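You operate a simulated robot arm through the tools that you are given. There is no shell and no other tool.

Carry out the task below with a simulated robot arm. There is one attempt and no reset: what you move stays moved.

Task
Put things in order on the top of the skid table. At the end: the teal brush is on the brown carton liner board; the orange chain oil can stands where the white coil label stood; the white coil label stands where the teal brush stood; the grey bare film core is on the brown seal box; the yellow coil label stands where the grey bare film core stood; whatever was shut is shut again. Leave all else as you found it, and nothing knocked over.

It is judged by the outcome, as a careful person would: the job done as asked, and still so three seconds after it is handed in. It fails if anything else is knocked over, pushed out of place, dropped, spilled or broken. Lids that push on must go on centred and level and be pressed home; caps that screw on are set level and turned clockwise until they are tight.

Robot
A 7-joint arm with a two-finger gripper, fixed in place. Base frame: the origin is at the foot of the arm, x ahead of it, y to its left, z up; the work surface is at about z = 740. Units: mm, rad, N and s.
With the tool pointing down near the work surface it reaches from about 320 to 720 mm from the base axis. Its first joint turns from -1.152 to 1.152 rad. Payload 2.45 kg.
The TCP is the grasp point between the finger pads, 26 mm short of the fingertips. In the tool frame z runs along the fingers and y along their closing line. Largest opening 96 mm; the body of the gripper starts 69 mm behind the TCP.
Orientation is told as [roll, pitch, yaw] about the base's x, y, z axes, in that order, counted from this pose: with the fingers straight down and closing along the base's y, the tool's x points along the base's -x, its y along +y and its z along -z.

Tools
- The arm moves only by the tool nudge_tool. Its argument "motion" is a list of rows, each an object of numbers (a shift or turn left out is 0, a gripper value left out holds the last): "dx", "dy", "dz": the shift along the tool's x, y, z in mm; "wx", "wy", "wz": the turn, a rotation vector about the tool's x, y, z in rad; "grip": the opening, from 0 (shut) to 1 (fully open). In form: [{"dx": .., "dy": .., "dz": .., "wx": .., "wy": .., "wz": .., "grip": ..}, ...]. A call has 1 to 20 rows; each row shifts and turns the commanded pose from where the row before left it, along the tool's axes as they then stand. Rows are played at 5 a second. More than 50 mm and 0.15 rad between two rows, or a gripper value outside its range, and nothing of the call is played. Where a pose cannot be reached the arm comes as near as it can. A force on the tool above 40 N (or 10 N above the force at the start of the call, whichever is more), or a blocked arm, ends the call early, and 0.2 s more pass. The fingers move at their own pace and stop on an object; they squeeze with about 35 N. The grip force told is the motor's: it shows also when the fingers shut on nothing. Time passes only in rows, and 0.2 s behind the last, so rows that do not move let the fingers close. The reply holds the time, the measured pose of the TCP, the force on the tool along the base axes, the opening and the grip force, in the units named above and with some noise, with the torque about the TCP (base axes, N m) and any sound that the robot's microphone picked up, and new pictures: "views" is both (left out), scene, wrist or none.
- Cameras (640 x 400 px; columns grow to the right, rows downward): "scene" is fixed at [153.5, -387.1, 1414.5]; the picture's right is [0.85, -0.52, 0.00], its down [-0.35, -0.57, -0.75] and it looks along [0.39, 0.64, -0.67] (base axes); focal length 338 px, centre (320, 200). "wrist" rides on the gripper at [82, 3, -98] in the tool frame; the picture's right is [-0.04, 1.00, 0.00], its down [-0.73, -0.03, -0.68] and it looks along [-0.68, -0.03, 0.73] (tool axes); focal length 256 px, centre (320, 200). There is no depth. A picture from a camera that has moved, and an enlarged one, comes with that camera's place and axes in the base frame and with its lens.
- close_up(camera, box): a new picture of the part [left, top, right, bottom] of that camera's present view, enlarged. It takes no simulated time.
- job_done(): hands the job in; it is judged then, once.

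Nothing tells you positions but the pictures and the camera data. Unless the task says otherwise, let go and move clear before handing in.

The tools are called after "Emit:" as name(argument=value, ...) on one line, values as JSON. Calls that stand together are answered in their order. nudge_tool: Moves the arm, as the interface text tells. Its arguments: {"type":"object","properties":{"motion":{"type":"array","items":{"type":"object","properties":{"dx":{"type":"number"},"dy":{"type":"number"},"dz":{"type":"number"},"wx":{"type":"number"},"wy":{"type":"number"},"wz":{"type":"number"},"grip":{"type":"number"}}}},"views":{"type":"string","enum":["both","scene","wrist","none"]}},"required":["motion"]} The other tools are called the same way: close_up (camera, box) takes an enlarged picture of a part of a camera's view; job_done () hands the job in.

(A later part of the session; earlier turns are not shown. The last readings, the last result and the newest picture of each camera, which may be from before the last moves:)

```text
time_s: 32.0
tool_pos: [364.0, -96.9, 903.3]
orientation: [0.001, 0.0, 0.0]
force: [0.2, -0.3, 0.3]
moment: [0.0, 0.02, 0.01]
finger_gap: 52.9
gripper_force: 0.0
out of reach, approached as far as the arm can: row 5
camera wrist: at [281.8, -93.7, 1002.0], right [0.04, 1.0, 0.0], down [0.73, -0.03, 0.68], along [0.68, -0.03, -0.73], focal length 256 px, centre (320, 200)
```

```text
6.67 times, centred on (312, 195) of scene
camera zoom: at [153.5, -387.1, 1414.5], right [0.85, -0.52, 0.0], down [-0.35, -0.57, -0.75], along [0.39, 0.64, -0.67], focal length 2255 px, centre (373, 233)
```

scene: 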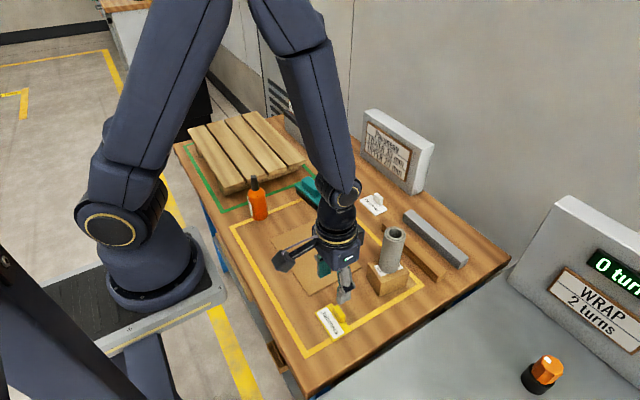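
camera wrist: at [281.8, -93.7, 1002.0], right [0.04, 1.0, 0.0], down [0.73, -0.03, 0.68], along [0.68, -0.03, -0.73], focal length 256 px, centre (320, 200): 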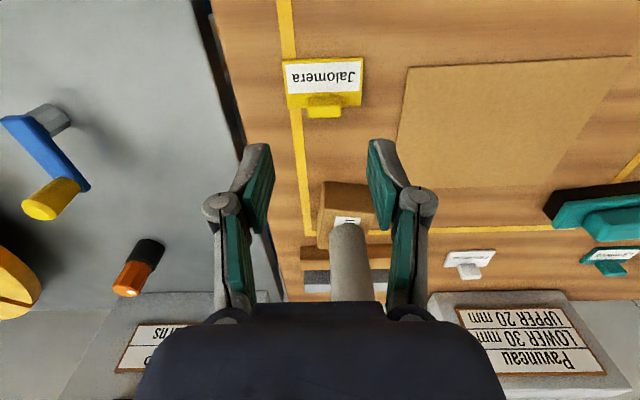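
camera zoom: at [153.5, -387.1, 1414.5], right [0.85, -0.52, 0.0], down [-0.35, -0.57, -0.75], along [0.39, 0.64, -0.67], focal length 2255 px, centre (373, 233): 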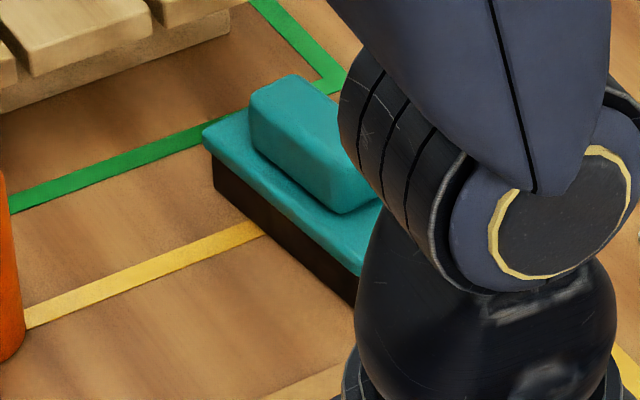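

That call was refused because one row was slightly too long; nothing moved. Repeating with smaller steps.

Emit:
nudge_tool(motion=[{"dy": 15, "dz": -30}, {"dx": -5, "dy": 30, "dz": -30}, {"dx": -5, "dy": 45, "dz": -10}, {"dx": -5, "dy": 45}, {"dx": -5, "dy": 45}, {"dx": -5, "dy": 45}, {"dx": -5, "dy": 45}, {"dx": -5, "dy": 45}, {"dy": 30}, {}], views="both")

Emit:
close_up(camera="wrist", box=[200, 50, 440, 200])

Emit:
close_up(camera="scene", box=[264, 165, 360, 225])

```text
time_s: 34.2
tool_pos: [398.1, 249.8, 971.8]
orientation: [0.001, 0.0, -0.002]
force: [0.6, 0.4, -0.5]
moment: [-0.03, 0.02, 0.03]
finger_gap: 52.5
gripper_force: 0.1
camera wrist: at [315.8, 251.5, 1070.4], right [0.04, 1.0, 0.0], down [0.73, -0.03, 0.68], along [0.68, -0.03, -0.73], focal length 256 px, centre (320, 200)
```

scene: 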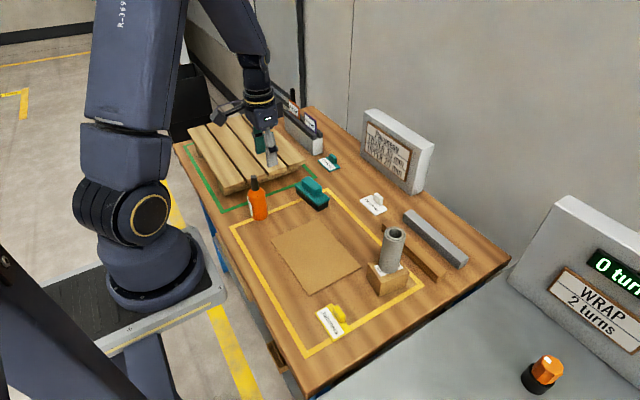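
wrist: 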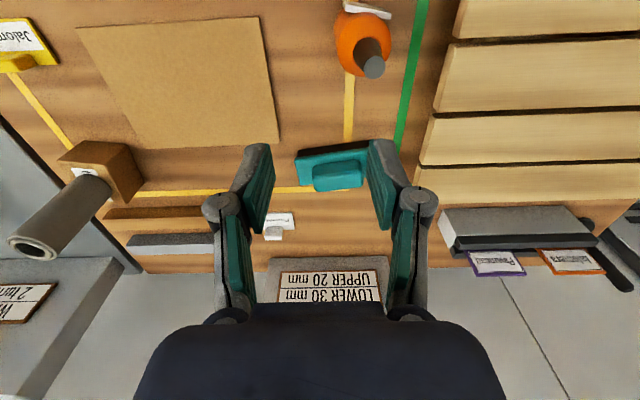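

```text
2.67 times, centred on (320, 125) of wrist
camera zoom: at [315.8, 251.5, 1070.4], right [0.04, 1.0, 0.0], down [0.73, -0.03, 0.68], along [0.68, -0.03, -0.73], focal length 683 px, centre (320, 400)
```

zoom: 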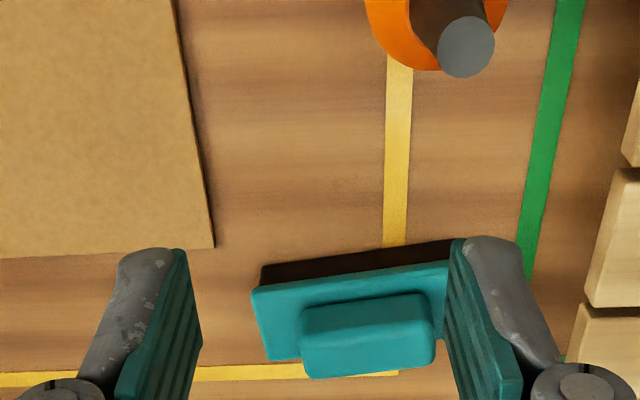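

```text
6.67 times, centred on (312, 195) of scene
camera zoom: at [153.5, -387.1, 1414.5], right [0.85, -0.52, 0.0], down [-0.35, -0.57, -0.75], along [0.39, 0.64, -0.67], focal length 2255 px, centre (373, 233)
```

zoom: 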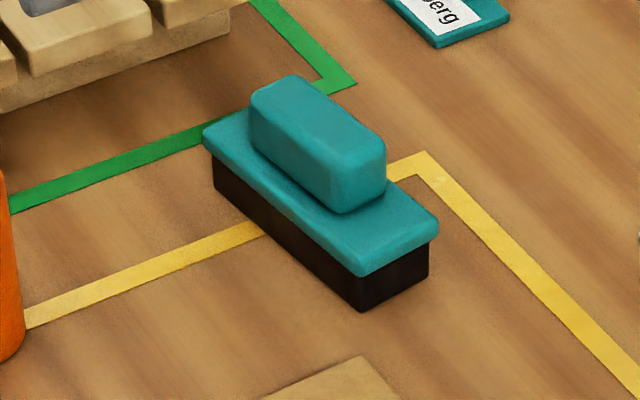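

I'll take a tighter close-up of the brush to locate its handle precisely.

Emit:
close_up(camera="wrist", box=[280, 130, 400, 205])

Emit:
close_up(camera="scene", box=[288, 170, 336, 215])

```text
5.33 times, centred on (340, 168) of wrist
camera zoom: at [315.8, 251.5, 1070.4], right [0.04, 1.0, 0.0], down [0.73, -0.03, 0.68], along [0.68, -0.03, -0.73], focal length 1365 px, centre (213, 373)
```

zoom: 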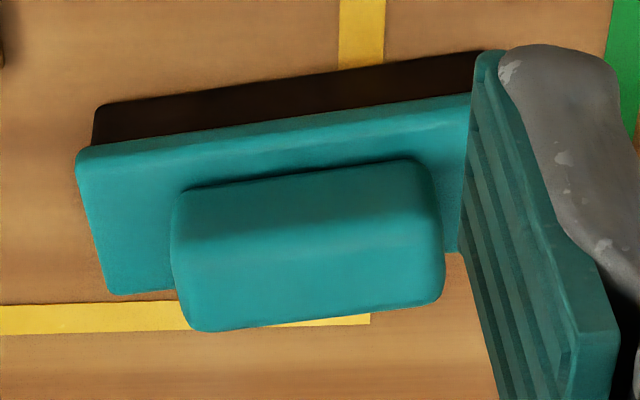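

```text
8.89 times, centred on (312, 192) of scene
camera zoom: at [153.5, -387.1, 1414.5], right [0.85, -0.52, 0.0], down [-0.35, -0.57, -0.75], along [0.39, 0.64, -0.67], focal length 3007 px, centre (391, 267)
```

zoom: 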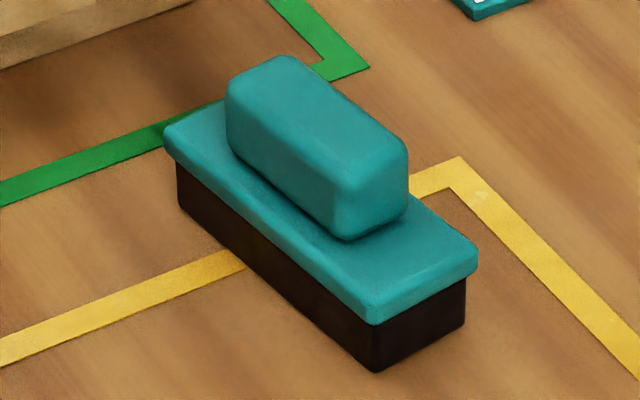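

The brush handle is about 60 × 26 mm, centred near (534, 268), yawed about 7°, with plate top z≈772. I'll open fully, move above it and turn to match its yaw.

Emit:
nudge_tool(motion=[{"dx": -30, "dy": 5, "dz": 10, "grip": 1.0}, {"dx": -40, "dy": 5, "dz": 20}, {"dx": -40, "dy": 5, "dz": 20}, {"dx": -26, "dy": 3, "dz": 20}, {"wz": -0.12, "dz": 15}, {}], views="both")

Emit:
close_up(camera="wrist", box=[200, 40, 440, 190])

Emit:
close_up(camera="scene", box=[264, 150, 360, 210])

```text
time_s: 35.6
tool_pos: [535.1, 267.3, 887.6]
orientation: [0.0, 0.0, 0.124]
force: [0.5, 0.5, 0.3]
moment: [0.01, -0.01, 0.0]
finger_gap: 96.0
gripper_force: 0.0
camera wrist: at [453.4, 259.9, 985.8], right [-0.08, 1.0, 0.0], down [0.73, 0.06, 0.68], along [0.68, 0.06, -0.73], focal length 256 px, centre (320, 200)
```

scene: 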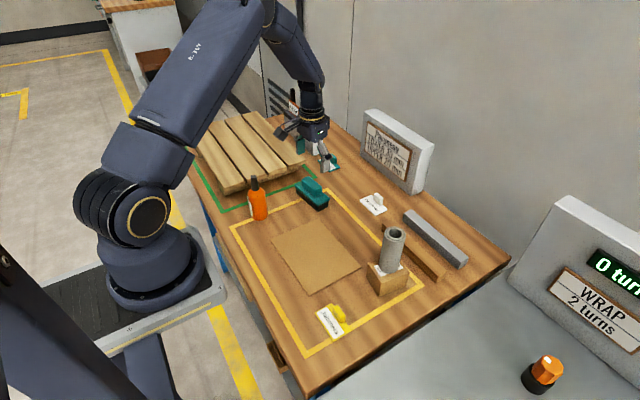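
wrist: 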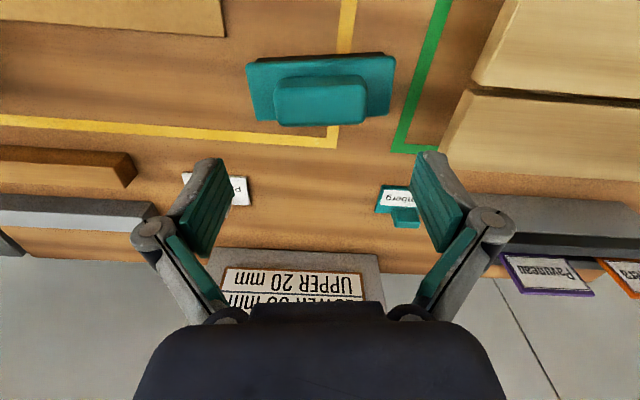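

```text
2.67 times, centred on (320, 115) of wrist
camera zoom: at [453.4, 259.9, 985.8], right [-0.08, 1.0, 0.0], down [0.73, 0.06, 0.68], along [0.68, 0.06, -0.73], focal length 683 px, centre (320, 427)
```

zoom: 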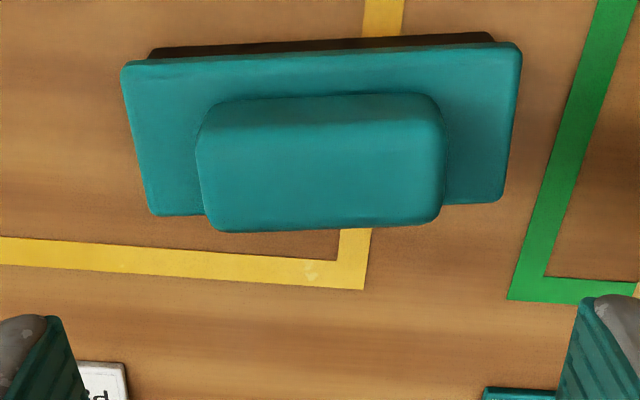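

```text
6.67 times, centred on (312, 180) of scene
camera zoom: at [153.5, -387.1, 1414.5], right [0.85, -0.52, 0.0], down [-0.35, -0.57, -0.75], along [0.39, 0.64, -0.67], focal length 2255 px, centre (373, 333)
```

zoom: 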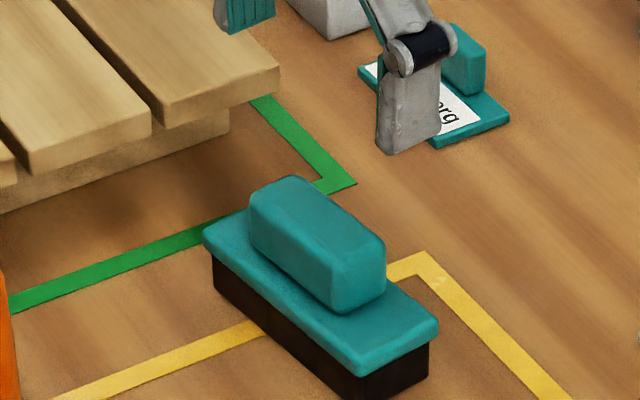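

The gripper is well aligned over the handle. I'll descend partway and verify heights before closing.

Emit:
nudge_tool(motion=[{"dz": 30}, {"dz": 25}, {"dz": 15}, {"dz": 8}, {}], views="wrist")

Emit:
close_up(camera="scene", box=[264, 150, 360, 210])

```text
time_s: 36.8
tool_pos: [533.9, 266.8, 810.0]
orientation: [0.0, -0.001, 0.121]
force: [0.2, -0.2, -0.1]
moment: [-0.04, 0.0, -0.02]
finger_gap: 96.0
gripper_force: 0.1
camera wrist: at [452.8, 259.8, 908.0], right [-0.08, 1.0, 0.0], down [0.73, 0.06, 0.68], along [0.68, 0.05, -0.73], focal length 256 px, centre (320, 200)
```

wrist: 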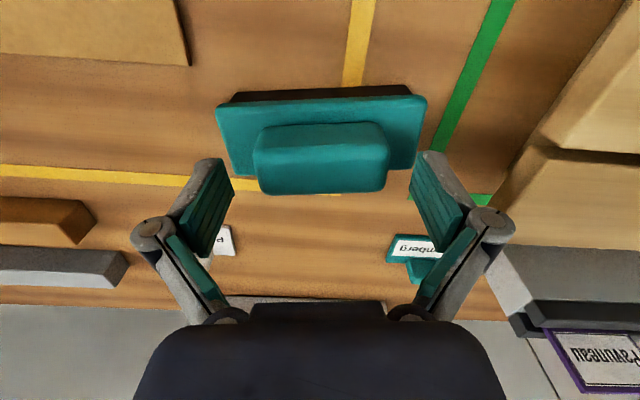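

```text
6.67 times, centred on (312, 180) of scene
camera zoom: at [153.5, -387.1, 1414.5], right [0.85, -0.52, 0.0], down [-0.35, -0.57, -0.75], along [0.39, 0.64, -0.67], focal length 2255 px, centre (373, 333)
```

zoom: 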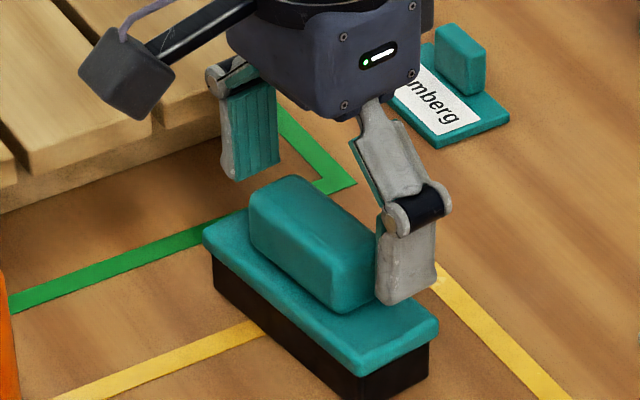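

I notice the fingertips retract as the fingers open (they swing), so I'll descend to z≈796 where the tips end just above the brush plate when closed, then close on the handle ends.

Emit:
nudge_tool(motion=[{"dz": 8}, {"dz": 5}, {}], views="none")

Emit:
nudge_tool(motion=[{"grip": 0.75}, {}, {"grip": 0.0}, {}, {}, {}], views="both")

Emit:
close_up(camera="scene", box=[264, 150, 360, 210])

```text
time_s: 37.6
tool_pos: [532.6, 265.6, 797.1]
orientation: [0.0, 0.0, 0.12]
force: [0.4, 0.0, -0.2]
moment: [-0.05, -0.03, 0.02]
finger_gap: 96.1
gripper_force: 0.1
```

```text
time_s: 39.0
tool_pos: [534.0, 266.2, 796.6]
orientation: [0.002, 0.001, 0.121]
force: [-1.1, 2.0, 7.8]
moment: [0.08, 0.13, 0.04]
finger_gap: 67.2
gripper_force: 35.2
camera wrist: at [453.0, 259.6, 895.2], right [-0.08, 1.0, 0.0], down [0.73, 0.06, 0.68], along [0.68, 0.06, -0.73], focal length 256 px, centre (320, 200)
```

scene: 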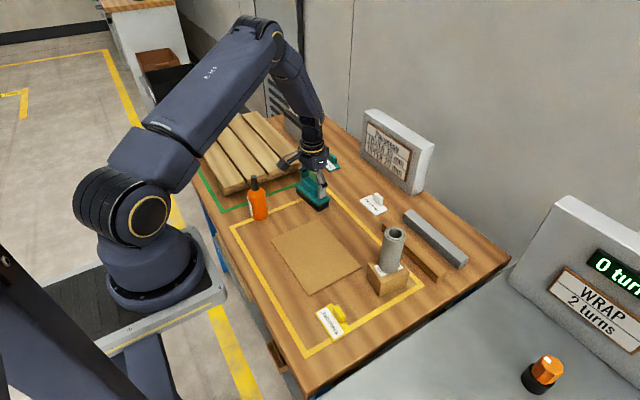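
wrist: 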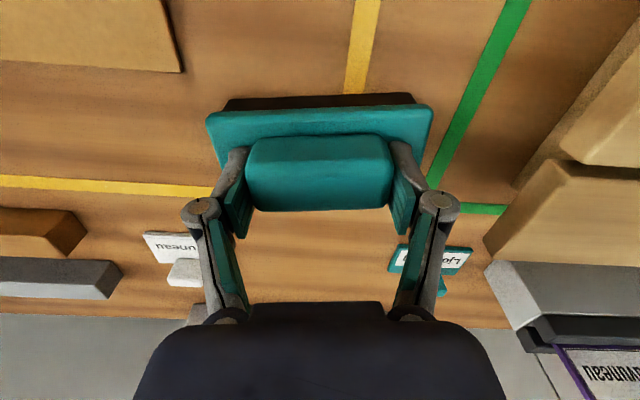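

```text
6.67 times, centred on (312, 180) of scene
camera zoom: at [153.3, -387.2, 1414.5], right [0.85, -0.52, 0.0], down [-0.35, -0.57, -0.75], along [0.39, 0.64, -0.67], focal length 2255 px, centre (373, 333)
```

zoom: 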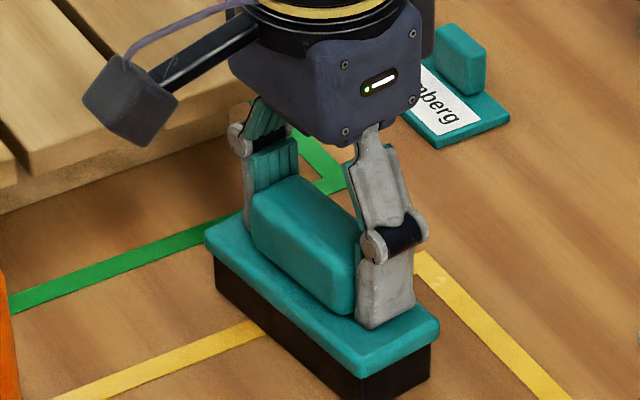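

The handle is gripped (67 mm), so the brush centre was about (531, 266). I'll lift it and carry it over the liner board centre.

Emit:
nudge_tool(motion=[{"dz": -3}, {"dz": -8}, {"dz": -18}, {"dz": -25}, {"dz": -12}, {"dx": 6, "dy": -8}, {"dx": 13, "dy": -18}, {"dx": 20, "dy": -27}, {"dx": 23, "dy": -31}, {"dx": 23, "dy": -31}, {"dx": 20, "dy": -27}, {"dx": 12, "dy": -16}, {"dx": 6, "dy": -8.6}, {}], views="both")

Emit:
close_up(camera="scene", box=[250, 190, 410, 290])

```text
time_s: 42.0
tool_pos: [431.5, 85.4, 862.2]
orientation: [-0.001, 0.0, 0.121]
force: [1.2, 0.4, -1.5]
moment: [0.03, 0.02, 0.0]
finger_gap: 67.5
gripper_force: 34.9
camera wrist: at [349.9, 77.9, 960.5], right [-0.08, 1.0, 0.0], down [0.73, 0.06, 0.68], along [0.68, 0.05, -0.73], focal length 256 px, centre (320, 200)
```

scene: 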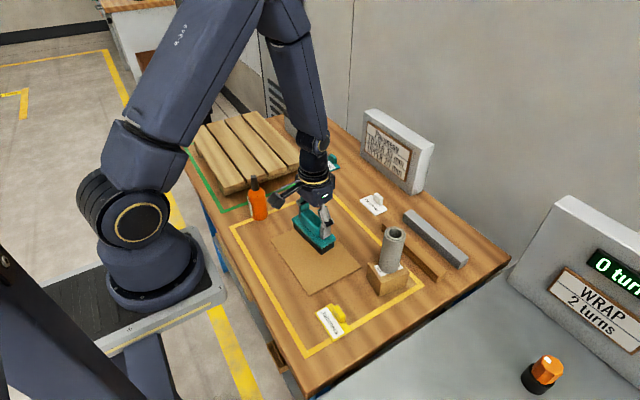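
wrist: 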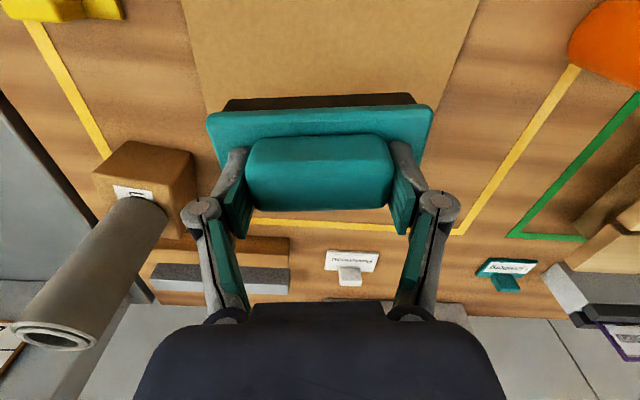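

```text
4.00 times, centred on (330, 240) of scene
camera zoom: at [153.5, -387.1, 1414.5], right [0.85, -0.52, 0.0], down [-0.35, -0.57, -0.75], along [0.39, 0.64, -0.67], focal length 1353 px, centre (280, 40)
```

zoom: 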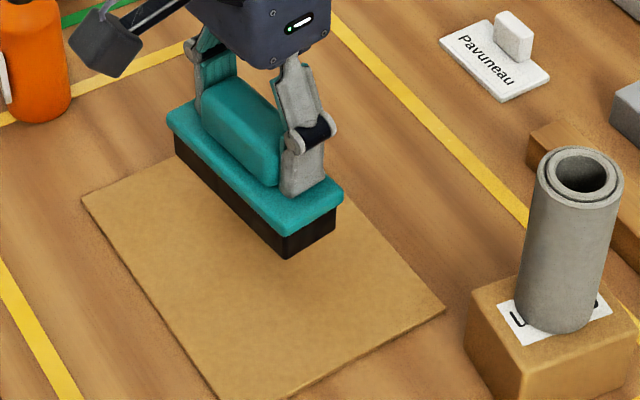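

The brush hangs level over the board. I'll lower it, slowing just above the board.

Emit:
nudge_tool(motion=[{"dz": 15}, {"dz": 18}, {"dz": 14}, {"dz": 7}, {"dz": 3}, {}], views="none")

Emit:
close_up(camera="scene", box=[250, 190, 410, 290])

```text
time_s: 43.4
tool_pos: [431.7, 86.9, 806.4]
orientation: [0.0, 0.001, 0.121]
force: [-0.1, 0.7, -1.4]
moment: [0.0, 0.0, -0.01]
finger_gap: 67.4
gripper_force: 35.2
```

```text
4.00 times, centred on (330, 240) of scene
camera zoom: at [153.5, -387.1, 1414.5], right [0.85, -0.52, 0.0], down [-0.35, -0.57, -0.75], along [0.39, 0.64, -0.67], focal length 1353 px, centre (280, 40)
```

zoom: 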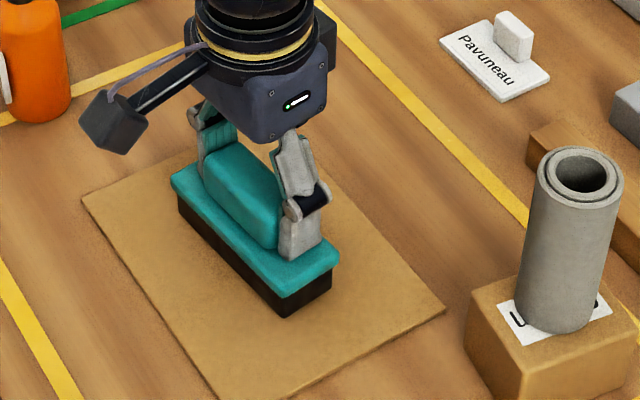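

Emit:
nudge_tool(motion=[{"dz": 2}, {"dz": 1}, {"dz": 1}, {"dz": 0.8}, {}], views="none")

```text
time_s: 44.6
tool_pos: [431.8, 86.1, 802.5]
orientation: [0.0, 0.001, 0.12]
force: [-0.2, -2.4, 8.0]
moment: [0.05, 0.08, -0.03]
finger_gap: 67.5
gripper_force: 34.9
```

Light contact (8 N). Releasing, then rising clear.

Emit:
nudge_tool(motion=[{"grip": 0.8}, {"grip": 0.98}, {}, {}], views="none")

Emit:
nudge_tool(motion=[{"dz": -8}, {"dz": -20}, {"dz": -30}, {"dz": -40}, {"dz": -40, "wz": 0.12}, {}], views="both")

Emit:
close_up(camera="scene", box=[250, 190, 410, 290])

```text
time_s: 45.6
tool_pos: [430.9, 87.9, 801.9]
orientation: [0.0, 0.0, 0.122]
force: [-0.4, -0.2, -0.4]
moment: [-0.01, 0.0, -0.01]
finger_gap: 94.0
gripper_force: 0.0
```

```text
time_s: 47.0
tool_pos: [432.7, 85.8, 940.3]
orientation: [-0.001, 0.001, -0.001]
force: [0.8, 0.3, 0.3]
moment: [-0.03, 0.02, 0.04]
finger_gap: 94.1
gripper_force: 0.1
camera wrist: at [351.3, 88.1, 1038.7], right [0.04, 1.0, 0.0], down [0.73, -0.03, 0.68], along [0.68, -0.03, -0.73], focal length 256 px, centre (320, 200)
```

scene: 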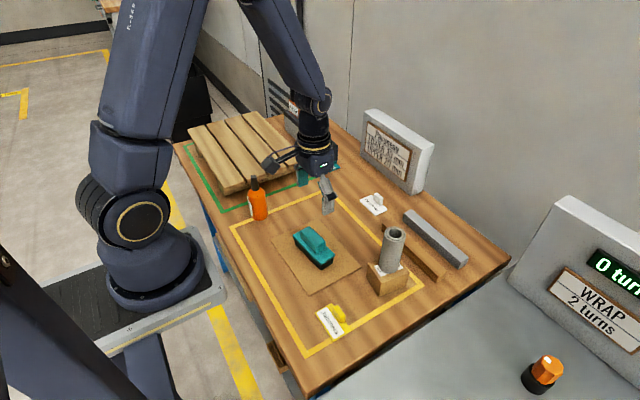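
wrist: 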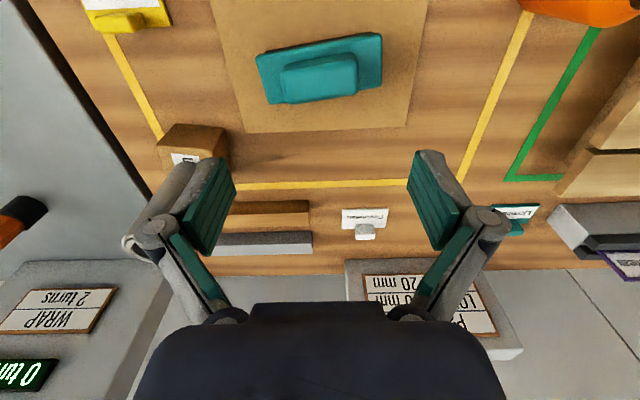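

```text
4.00 times, centred on (330, 240) of scene
camera zoom: at [153.4, -387.1, 1414.5], right [0.85, -0.52, 0.0], down [-0.35, -0.57, -0.75], along [0.39, 0.64, -0.67], focal length 1353 px, centre (280, 40)
```

zoom: 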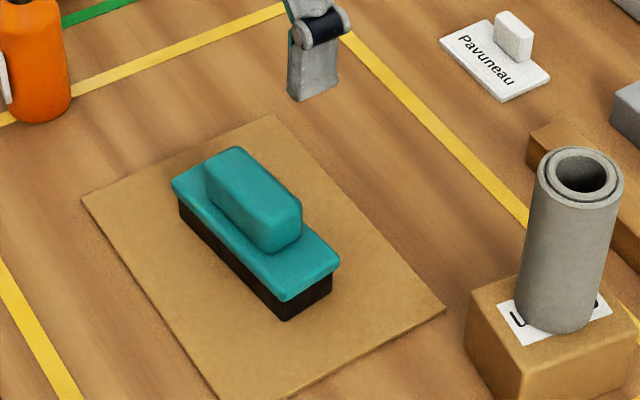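

The brush sits level on the liner board. Next, the white label: moving over to view it closely.

Emit:
nudge_tool(motion=[{"dx": -35, "dy": 13, "grip": 0.6}, {"dx": -45, "dy": 16}, {"dx": -45, "dy": 16, "dz": 5}, {"dx": -45, "dy": 16, "dz": 15}, {"dx": -20, "dy": 2, "dz": 30}, {}], views="wrist")

Emit:
close_up(camera="wrist", box=[200, 50, 440, 200])

Emit:
close_up(camera="scene", box=[330, 165, 426, 225])

```text
time_s: 48.4
tool_pos: [623.2, 149.7, 889.5]
orientation: [0.001, 0.0, 0.0]
force: [-0.4, -0.3, -0.1]
moment: [0.01, 0.01, 0.03]
finger_gap: 57.6
gripper_force: 0.0
camera wrist: at [542.1, 151.9, 988.3], right [0.04, 1.0, 0.0], down [0.73, -0.03, 0.68], along [0.68, -0.03, -0.73], focal length 256 px, centre (320, 200)
```

wrist: 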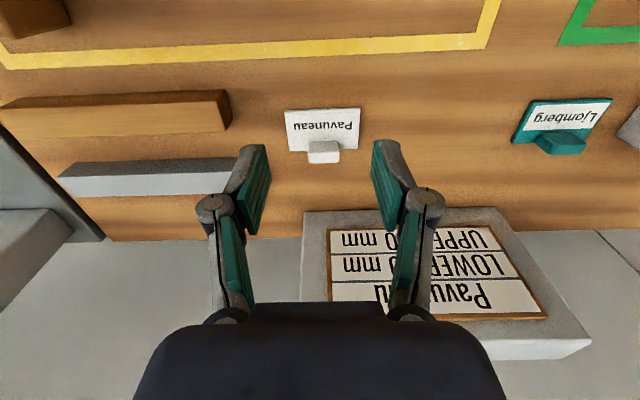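

```text
2.67 times, centred on (320, 125) of wrist
camera zoom: at [542.1, 151.9, 988.3], right [0.04, 1.0, 0.0], down [0.73, -0.03, 0.68], along [0.68, -0.03, -0.73], focal length 683 px, centre (320, 400)
```

zoom: 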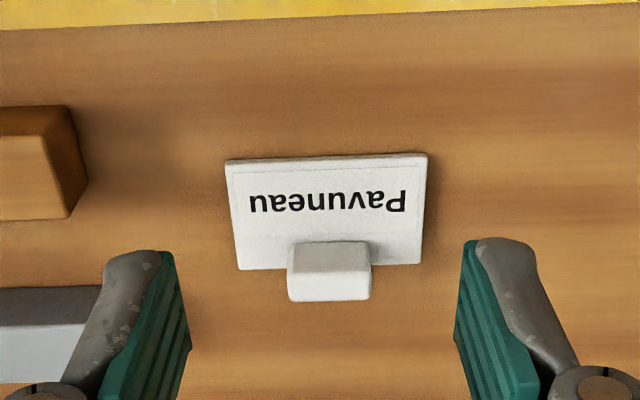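

```text
6.67 times, centred on (378, 195) of scene
camera zoom: at [153.5, -387.1, 1414.5], right [0.85, -0.52, 0.0], down [-0.35, -0.57, -0.75], along [0.39, 0.64, -0.67], focal length 2255 px, centre (-67, 233)
```

zoom: 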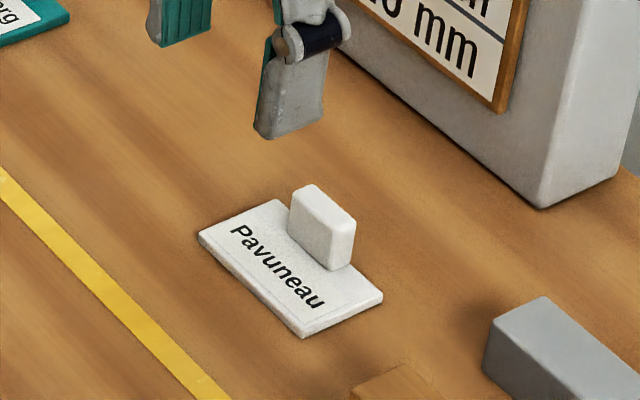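

White label: plate centre (671.5, 149), block at x 682–694, y 133–165. I'll move over the block and descend vertically.

Emit:
nudge_tool(motion=[{"dx": -30, "dz": 15}, {"dx": -33.8, "dy": -0.5, "dz": 25}, {"dz": 25}, {"dz": 20}, {}], views="wrist")

Emit:
close_up(camera="wrist", box=[200, 50, 440, 200])

Emit:
close_up(camera="scene", box=[330, 165, 426, 225])

```text
time_s: 49.6
tool_pos: [685.2, 147.8, 805.7]
orientation: [0.001, 0.0, -0.001]
force: [-1.1, 0.2, 0.2]
moment: [-0.02, 0.0, 0.01]
finger_gap: 57.4
gripper_force: 0.0
camera wrist: at [603.1, 151.3, 904.0], right [0.04, 1.0, 0.0], down [0.73, -0.03, 0.68], along [0.68, -0.03, -0.73], focal length 256 px, centre (320, 200)
```

wrist: 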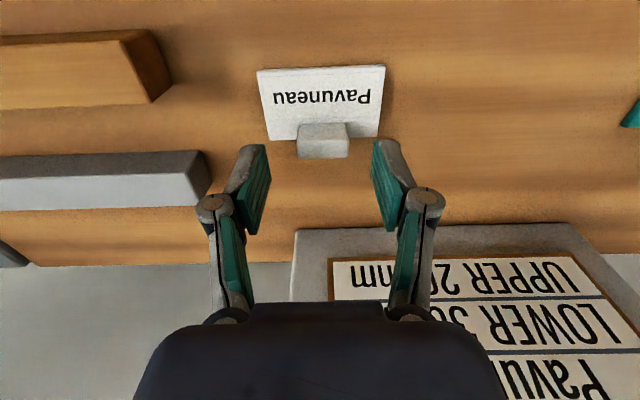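

```text
2.67 times, centred on (320, 125) of wrist
camera zoom: at [603.1, 151.3, 904.0], right [0.04, 1.0, 0.0], down [0.73, -0.03, 0.68], along [0.68, -0.03, -0.73], focal length 683 px, centre (320, 400)
```

zoom: 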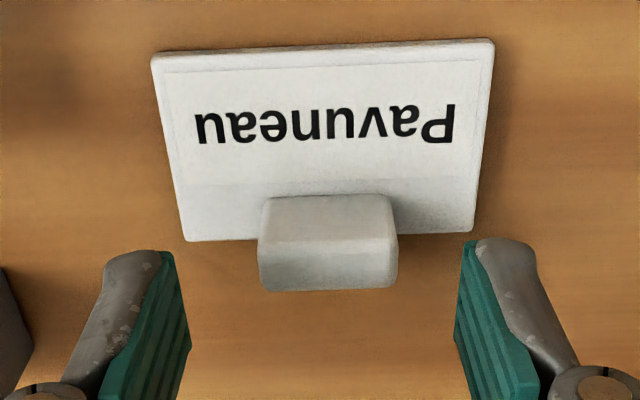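

```text
6.67 times, centred on (378, 195) of scene
camera zoom: at [153.5, -387.1, 1414.5], right [0.85, -0.52, 0.0], down [-0.35, -0.57, -0.75], along [0.39, 0.64, -0.67], focal length 2255 px, centre (-67, 233)
```

zoom: 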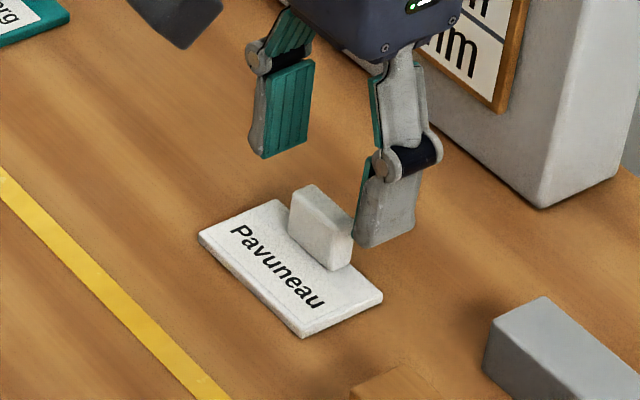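

Aligned over the block. Lowering to grasp height and closing.

Emit:
nudge_tool(motion=[{"dx": -0.5, "dy": 0.7, "dz": 14}, {"dx": -0.5, "dz": 10}, {"dz": 6.5}, {}], views="none")

Emit:
nudge_tool(motion=[{"grip": 0.4}, {"grip": 0.0}, {}, {}, {}], views="wrist")

Emit:
close_up(camera="scene", box=[330, 165, 426, 225])

```text
time_s: 50.6
tool_pos: [685.2, 149.8, 773.9]
orientation: [0.0, 0.0, -0.002]
force: [-1.0, -0.7, -0.6]
moment: [0.02, -0.02, 0.03]
finger_gap: 57.5
gripper_force: 0.3
```

```text
time_s: 51.8
tool_pos: [686.2, 148.9, 773.5]
orientation: [-0.002, 0.0, 0.001]
force: [-0.4, 1.0, 0.5]
moment: [0.03, 0.03, 0.0]
finger_gap: 31.0
gripper_force: 34.5
camera wrist: at [604.3, 152.6, 872.2], right [0.04, 1.0, 0.0], down [0.73, -0.03, 0.68], along [0.68, -0.03, -0.73], focal length 256 px, centre (320, 200)
```

wrist: 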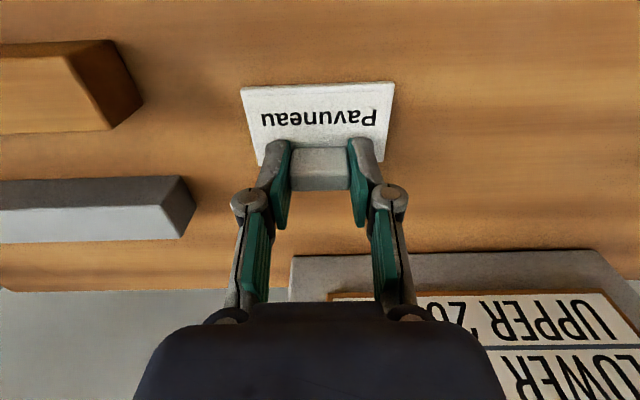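

```text
6.67 times, centred on (378, 195) of scene
camera zoom: at [153.4, -387.1, 1414.5], right [0.85, -0.52, 0.0], down [-0.35, -0.57, -0.75], along [0.39, 0.64, -0.67], focal length 2255 px, centre (-67, 233)
```

zoom: 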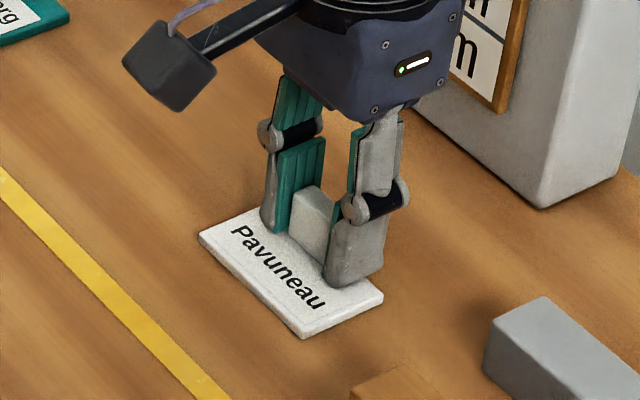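

The white label is gripped (31 mm). Lifting and carrying it to the brush's old place.

Emit:
nudge_tool(motion=[{"dz": -4}, {"dz": -10}, {"dz": -20}, {"dz": -25}, {"dx": 8, "dy": 6.5}, {"dx": 18, "dy": 15}, {"dx": 28, "dy": 23.5}, {"dx": 30, "dy": 25}, {"dx": 28, "dy": 23.5}, {"dx": 18, "dy": 15}, {"dx": 10, "dy": 8.5}, {}], views="both")

Emit:
close_up(camera="scene", box=[264, 150, 360, 210])

```text
time_s: 54.4
tool_pos: [546.0, 266.3, 831.5]
orientation: [0.001, 0.0, -0.001]
force: [0.3, 0.5, -0.5]
moment: [0.02, -0.01, 0.02]
finger_gap: 30.6
gripper_force: 34.9
camera wrist: at [465.3, 269.4, 929.6], right [0.04, 1.0, 0.0], down [0.73, -0.03, 0.68], along [0.68, -0.03, -0.73], focal length 256 px, centre (320, 200)
```

scene: 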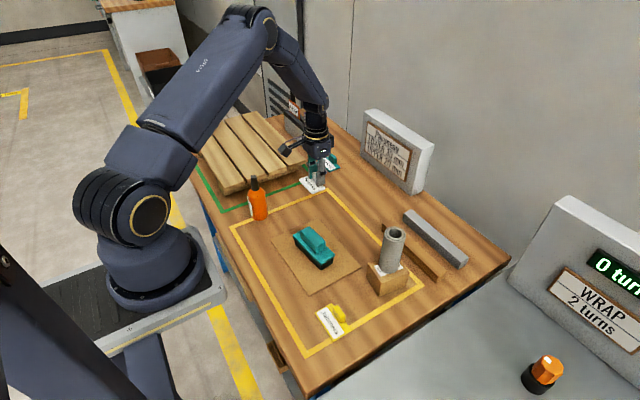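
wrist: 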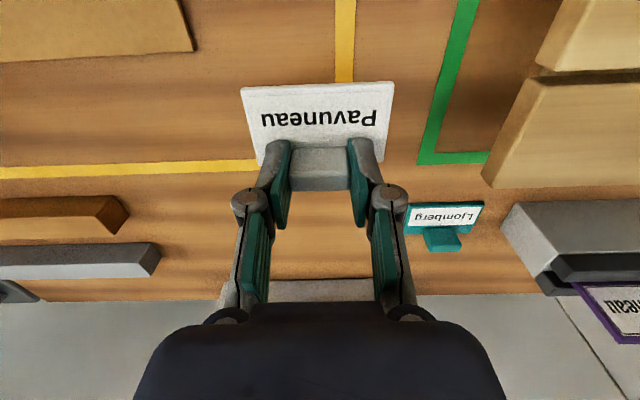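

```text
6.67 times, centred on (312, 180) of scene
camera zoom: at [153.5, -387.1, 1414.5], right [0.85, -0.52, 0.0], down [-0.35, -0.57, -0.75], along [0.39, 0.64, -0.67], focal length 2255 px, centre (373, 333)
```

zoom: 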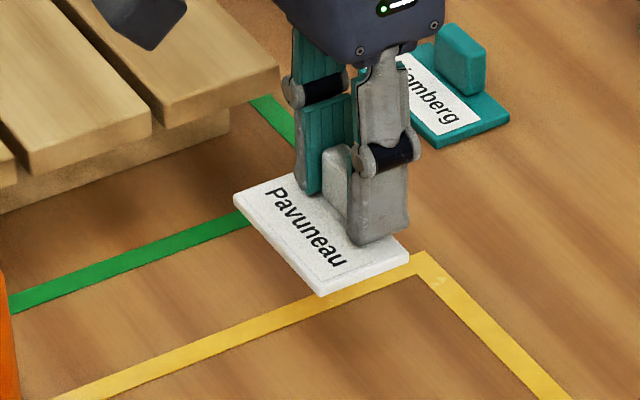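

It's level above the spot. Lowering.

Emit:
nudge_tool(motion=[{"dz": 14}, {"dz": 18}, {"dz": 14}, {"dz": 7}, {"dz": 2}, {}], views="none")

Emit:
nudge_tool(motion=[{"dz": 1}, {"dz": 0.8}, {}], views="none")

```text
time_s: 55.8
tool_pos: [546.9, 267.8, 776.8]
orientation: [0.0, 0.0, 0.0]
force: [-1.3, 0.6, 0.2]
moment: [-0.02, 0.02, -0.02]
finger_gap: 31.0
gripper_force: 35.0
```

```text
time_s: 56.6
tool_pos: [548.0, 266.2, 775.0]
orientation: [-0.001, 0.0, -0.001]
force: [-0.2, -0.3, -0.5]
moment: [-0.01, 0.02, -0.01]
finger_gap: 30.8
gripper_force: 35.1
```

Emit:
nudge_tool(motion=[{"dz": 0.7}, {"dz": 0.5}, {}], views="none")

```text
time_s: 57.4
tool_pos: [545.1, 266.3, 773.9]
orientation: [0.001, -0.001, 0.0]
force: [-0.6, -0.7, -0.1]
moment: [-0.01, 0.02, 0.01]
finger_gap: 30.9
gripper_force: 34.9
```

Emit:
nudge_tool(motion=[{"dz": 0.5}, {"dz": 0.4}, {}], views="none")

```text
time_s: 58.2
tool_pos: [545.8, 265.4, 773.9]
orientation: [0.0, 0.0, 0.0]
force: [-0.6, -0.5, 1.5]
moment: [0.01, -0.02, -0.02]
finger_gap: 30.7
gripper_force: 34.7
```

Emit:
nudge_tool(motion=[{"dz": 0.3}, {}], views="none")

Emit:
close_up(camera="scene", box=[264, 150, 360, 210])

```text
time_s: 58.8
tool_pos: [546.8, 267.1, 773.8]
orientation: [0.0, 0.0, 0.0]
force: [-0.6, -0.3, 3.8]
moment: [-0.02, 0.08, 0.03]
finger_gap: 30.8
gripper_force: 35.3
```

```text
6.67 times, centred on (312, 180) of scene
camera zoom: at [153.4, -387.2, 1414.5], right [0.85, -0.52, 0.0], down [-0.35, -0.57, -0.75], along [0.39, 0.64, -0.67], focal length 2255 px, centre (373, 333)
```

zoom: 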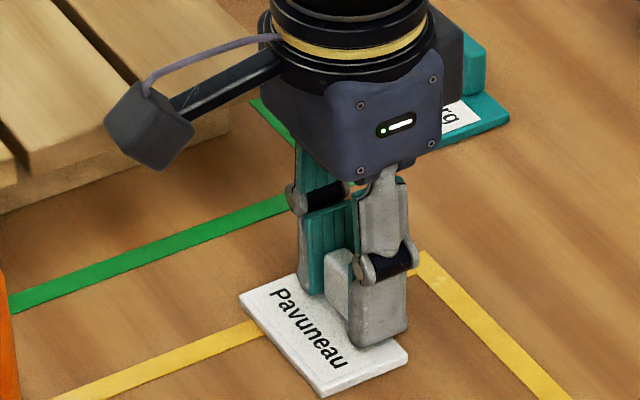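

Contact is light and the label's centre coincides with the brush's old centre in the scene view. Releasing and rising.

Emit:
nudge_tool(motion=[{"grip": 0.4}, {"grip": 0.55}, {}, {}], views="none")

Emit:
nudge_tool(motion=[{"dz": -5}, {"dz": -15}, {"dz": -30}, {"dz": -40}, {"dz": -40}, {"dz": -30}, {}], views="both")

Emit:
close_up(camera="scene", box=[220, 150, 380, 250])

```text
time_s: 59.8
tool_pos: [546.4, 265.4, 773.7]
orientation: [0.0, 0.001, 0.0]
force: [-0.1, -0.6, 0.6]
moment: [0.0, -0.02, 0.03]
finger_gap: 53.0
gripper_force: 0.1
```

```text
time_s: 61.4
tool_pos: [545.0, 264.2, 933.4]
orientation: [0.0, 0.002, 0.002]
force: [1.1, 0.1, -0.2]
moment: [0.02, -0.02, 0.0]
finger_gap: 52.7
gripper_force: 0.1
camera wrist: at [464.2, 267.4, 1030.9], right [0.04, 1.0, 0.0], down [0.73, -0.03, 0.68], along [0.68, -0.03, -0.73], focal length 256 px, centre (320, 200)
```

scene: 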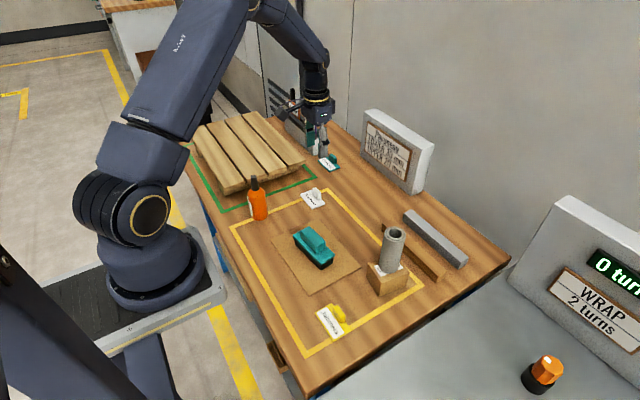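
wrist: 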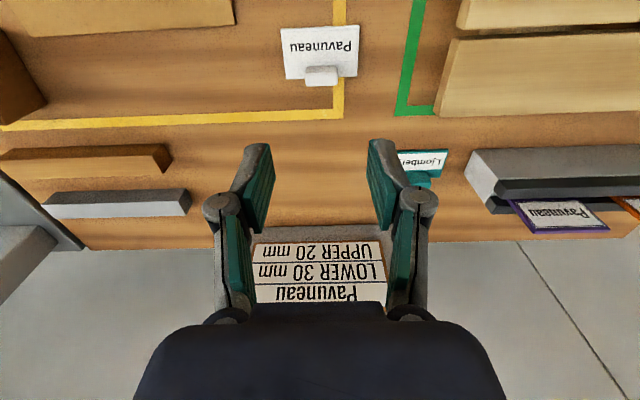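

```text
4.00 times, centred on (300, 200) of scene
camera zoom: at [153.5, -387.1, 1414.5], right [0.85, -0.52, 0.0], down [-0.35, -0.57, -0.75], along [0.39, 0.64, -0.67], focal length 1353 px, centre (400, 200)
```

zoom: 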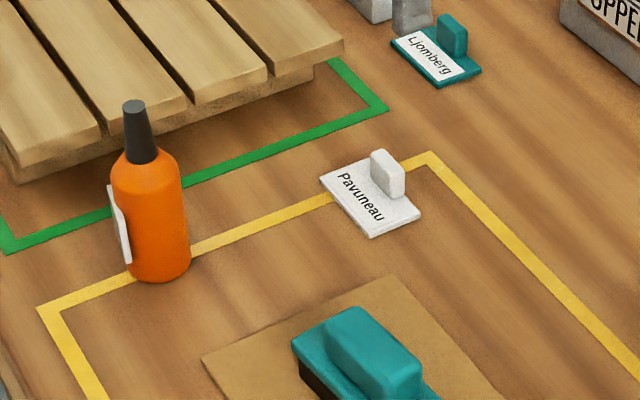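

The white label stands well at the brush's old spot. Now the orange can at about (370, 287), top z≈878; I'll move above it with fingers open to 75 mm and check alignment.

Emit:
nudge_tool(motion=[{"dx": 30, "dy": 4, "dz": -15, "grip": 0.85}, {"dx": 40, "dy": 5, "dz": -15}, {"dx": 45, "dy": 5}, {"dx": 40, "dy": 5}, {"dx": 20, "dy": 4}, {}], views="both")

Emit:
close_up(camera="wrist", box=[240, 20, 400, 120])

Emit:
close_up(camera="scene", box=[220, 150, 316, 230])

```text
time_s: 62.8
tool_pos: [373.3, 288.6, 964.0]
orientation: [-0.001, 0.0, 0.0]
force: [0.6, 0.1, -0.3]
moment: [0.01, 0.0, 0.0]
finger_gap: 81.7
gripper_force: 0.1
camera wrist: at [290.7, 291.4, 1062.0], right [0.04, 1.0, 0.0], down [0.73, -0.03, 0.68], along [0.68, -0.03, -0.73], focal length 256 px, centre (320, 200)
```

scene: 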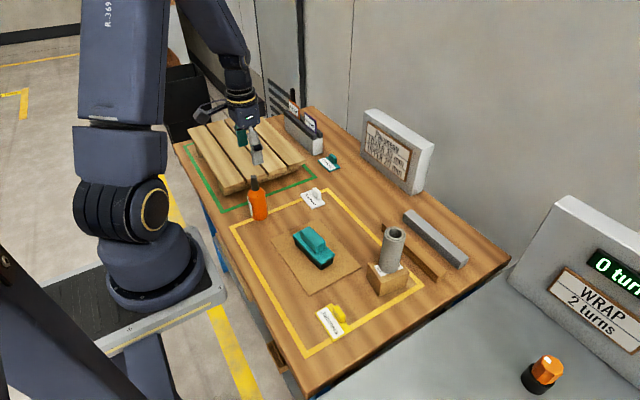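
wrist: 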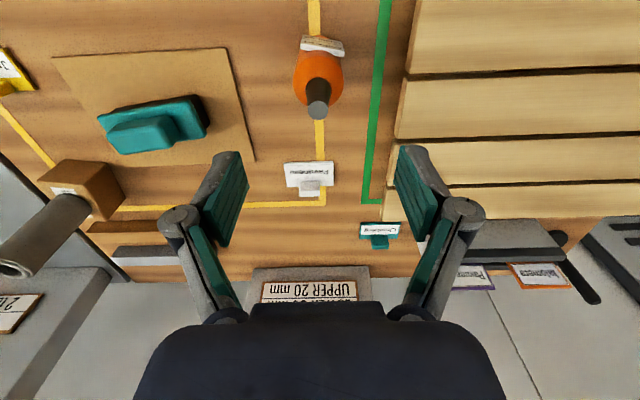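

```text
4.00 times, centred on (320, 70) of wrist
camera zoom: at [290.7, 291.4, 1062.0], right [0.04, 1.0, 0.0], down [0.73, -0.03, 0.68], along [0.68, -0.03, -0.73], focal length 1024 px, centre (320, 720)
```

zoom: 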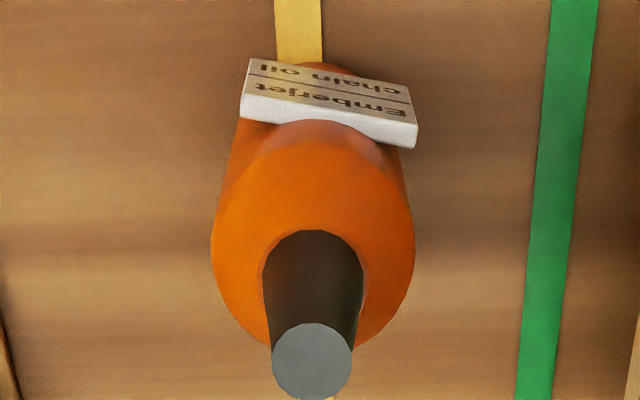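

```text
5.00 times, centred on (268, 190) of scene
camera zoom: at [153.5, -387.1, 1414.5], right [0.85, -0.52, 0.0], down [-0.35, -0.57, -0.75], along [0.39, 0.64, -0.67], focal length 1691 px, centre (580, 250)
```

zoom: 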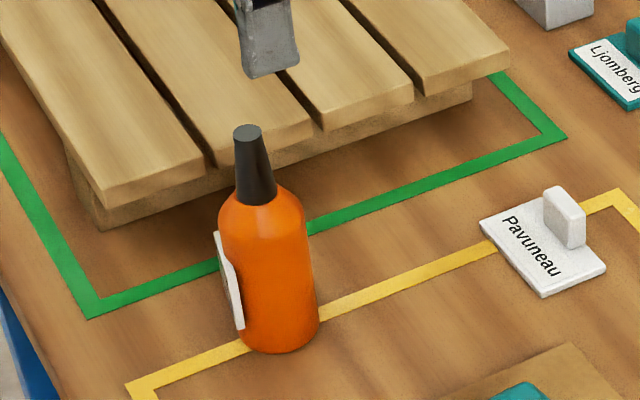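

The can's axis is at (371, 286), body ~45 mm wide. Correcting y by -2.6 mm and descending with the palm staying above the cap.

Emit:
nudge_tool(motion=[{"dy": -2.6, "dz": 25}, {"dz": 30}, {"dz": 25}, {"dz": 20}, {}], views="both")

Emit:
close_up(camera="scene", box=[220, 150, 316, 230])

```text
time_s: 64.0
tool_pos: [369.8, 286.0, 864.5]
orientation: [0.0, 0.002, 0.003]
force: [0.5, 0.5, -0.7]
moment: [0.0, 0.02, 0.0]
finger_gap: 81.6
gripper_force: 0.0
camera wrist: at [288.8, 288.7, 961.6], right [0.04, 1.0, 0.0], down [0.73, -0.03, 0.68], along [0.68, -0.03, -0.73], focal length 256 px, centre (320, 200)
```

scene: 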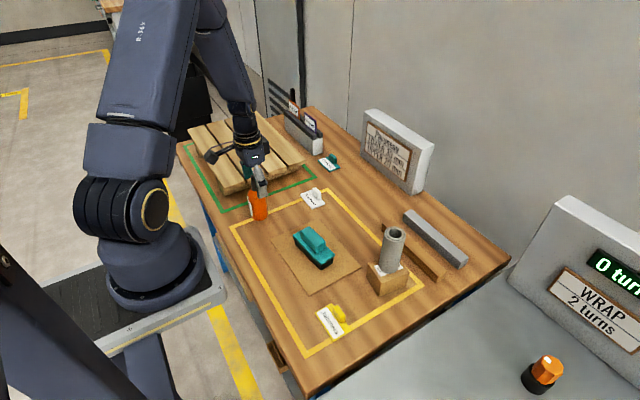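
wrist: 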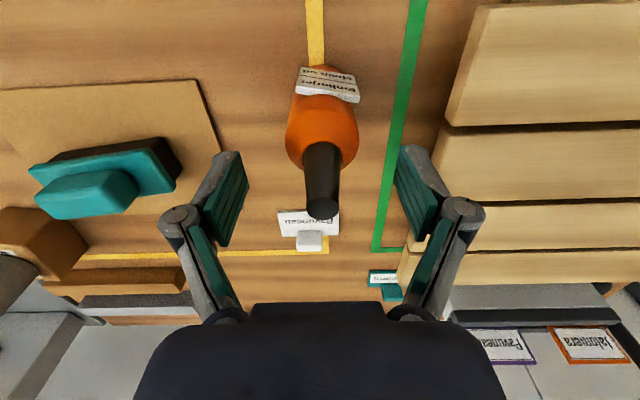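

```text
5.00 times, centred on (268, 190) of scene
camera zoom: at [153.5, -387.1, 1414.5], right [0.85, -0.52, 0.0], down [-0.35, -0.57, -0.75], along [0.39, 0.64, -0.67], focal length 1691 px, centre (580, 250)
```

zoom: 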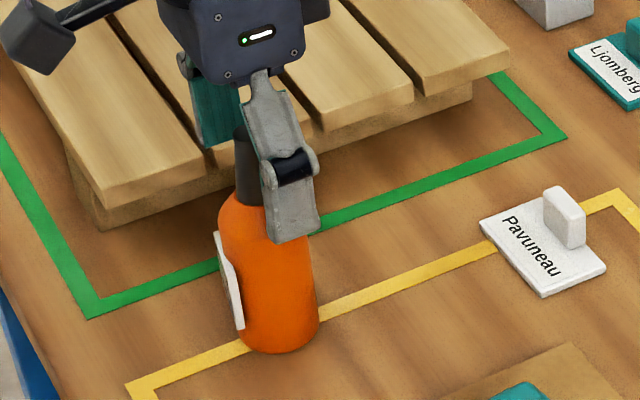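

Centred. Descending the remaining 41 mm and closing.

Emit:
nudge_tool(motion=[{"dz": 18}, {"dz": 14}, {"dz": 8}, {"dz": 2}, {}], views="wrist")

Emit:
close_up(camera="scene", box=[220, 150, 316, 230])

```text
time_s: 65.2
tool_pos: [370.7, 286.1, 822.0]
orientation: [-0.001, 0.0, 0.002]
force: [-0.9, -0.4, -0.1]
moment: [0.01, 0.0, -0.01]
finger_gap: 81.5
gripper_force: 0.0
camera wrist: at [289.6, 288.6, 920.0], right [0.04, 1.0, 0.0], down [0.73, -0.03, 0.68], along [0.68, -0.03, -0.73], focal length 256 px, centre (320, 200)
```

wrist: 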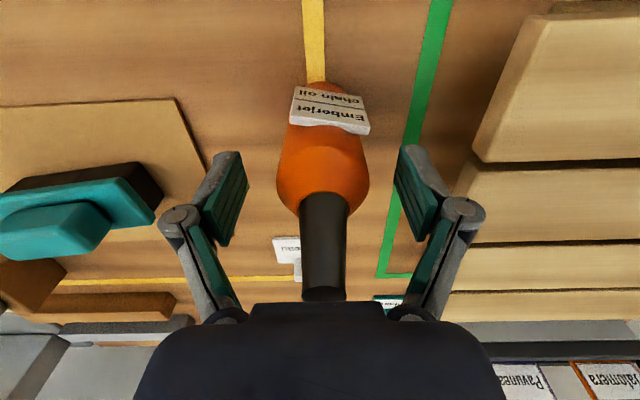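

```text
5.00 times, centred on (268, 190) of scene
camera zoom: at [153.5, -387.1, 1414.5], right [0.85, -0.52, 0.0], down [-0.35, -0.57, -0.75], along [0.39, 0.64, -0.67], focal length 1691 px, centre (580, 250)
```

zoom: 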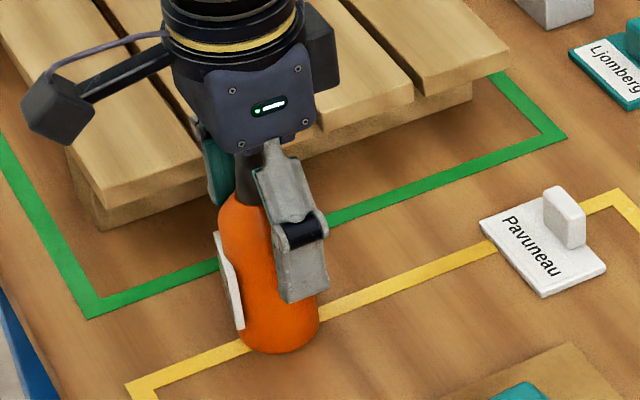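

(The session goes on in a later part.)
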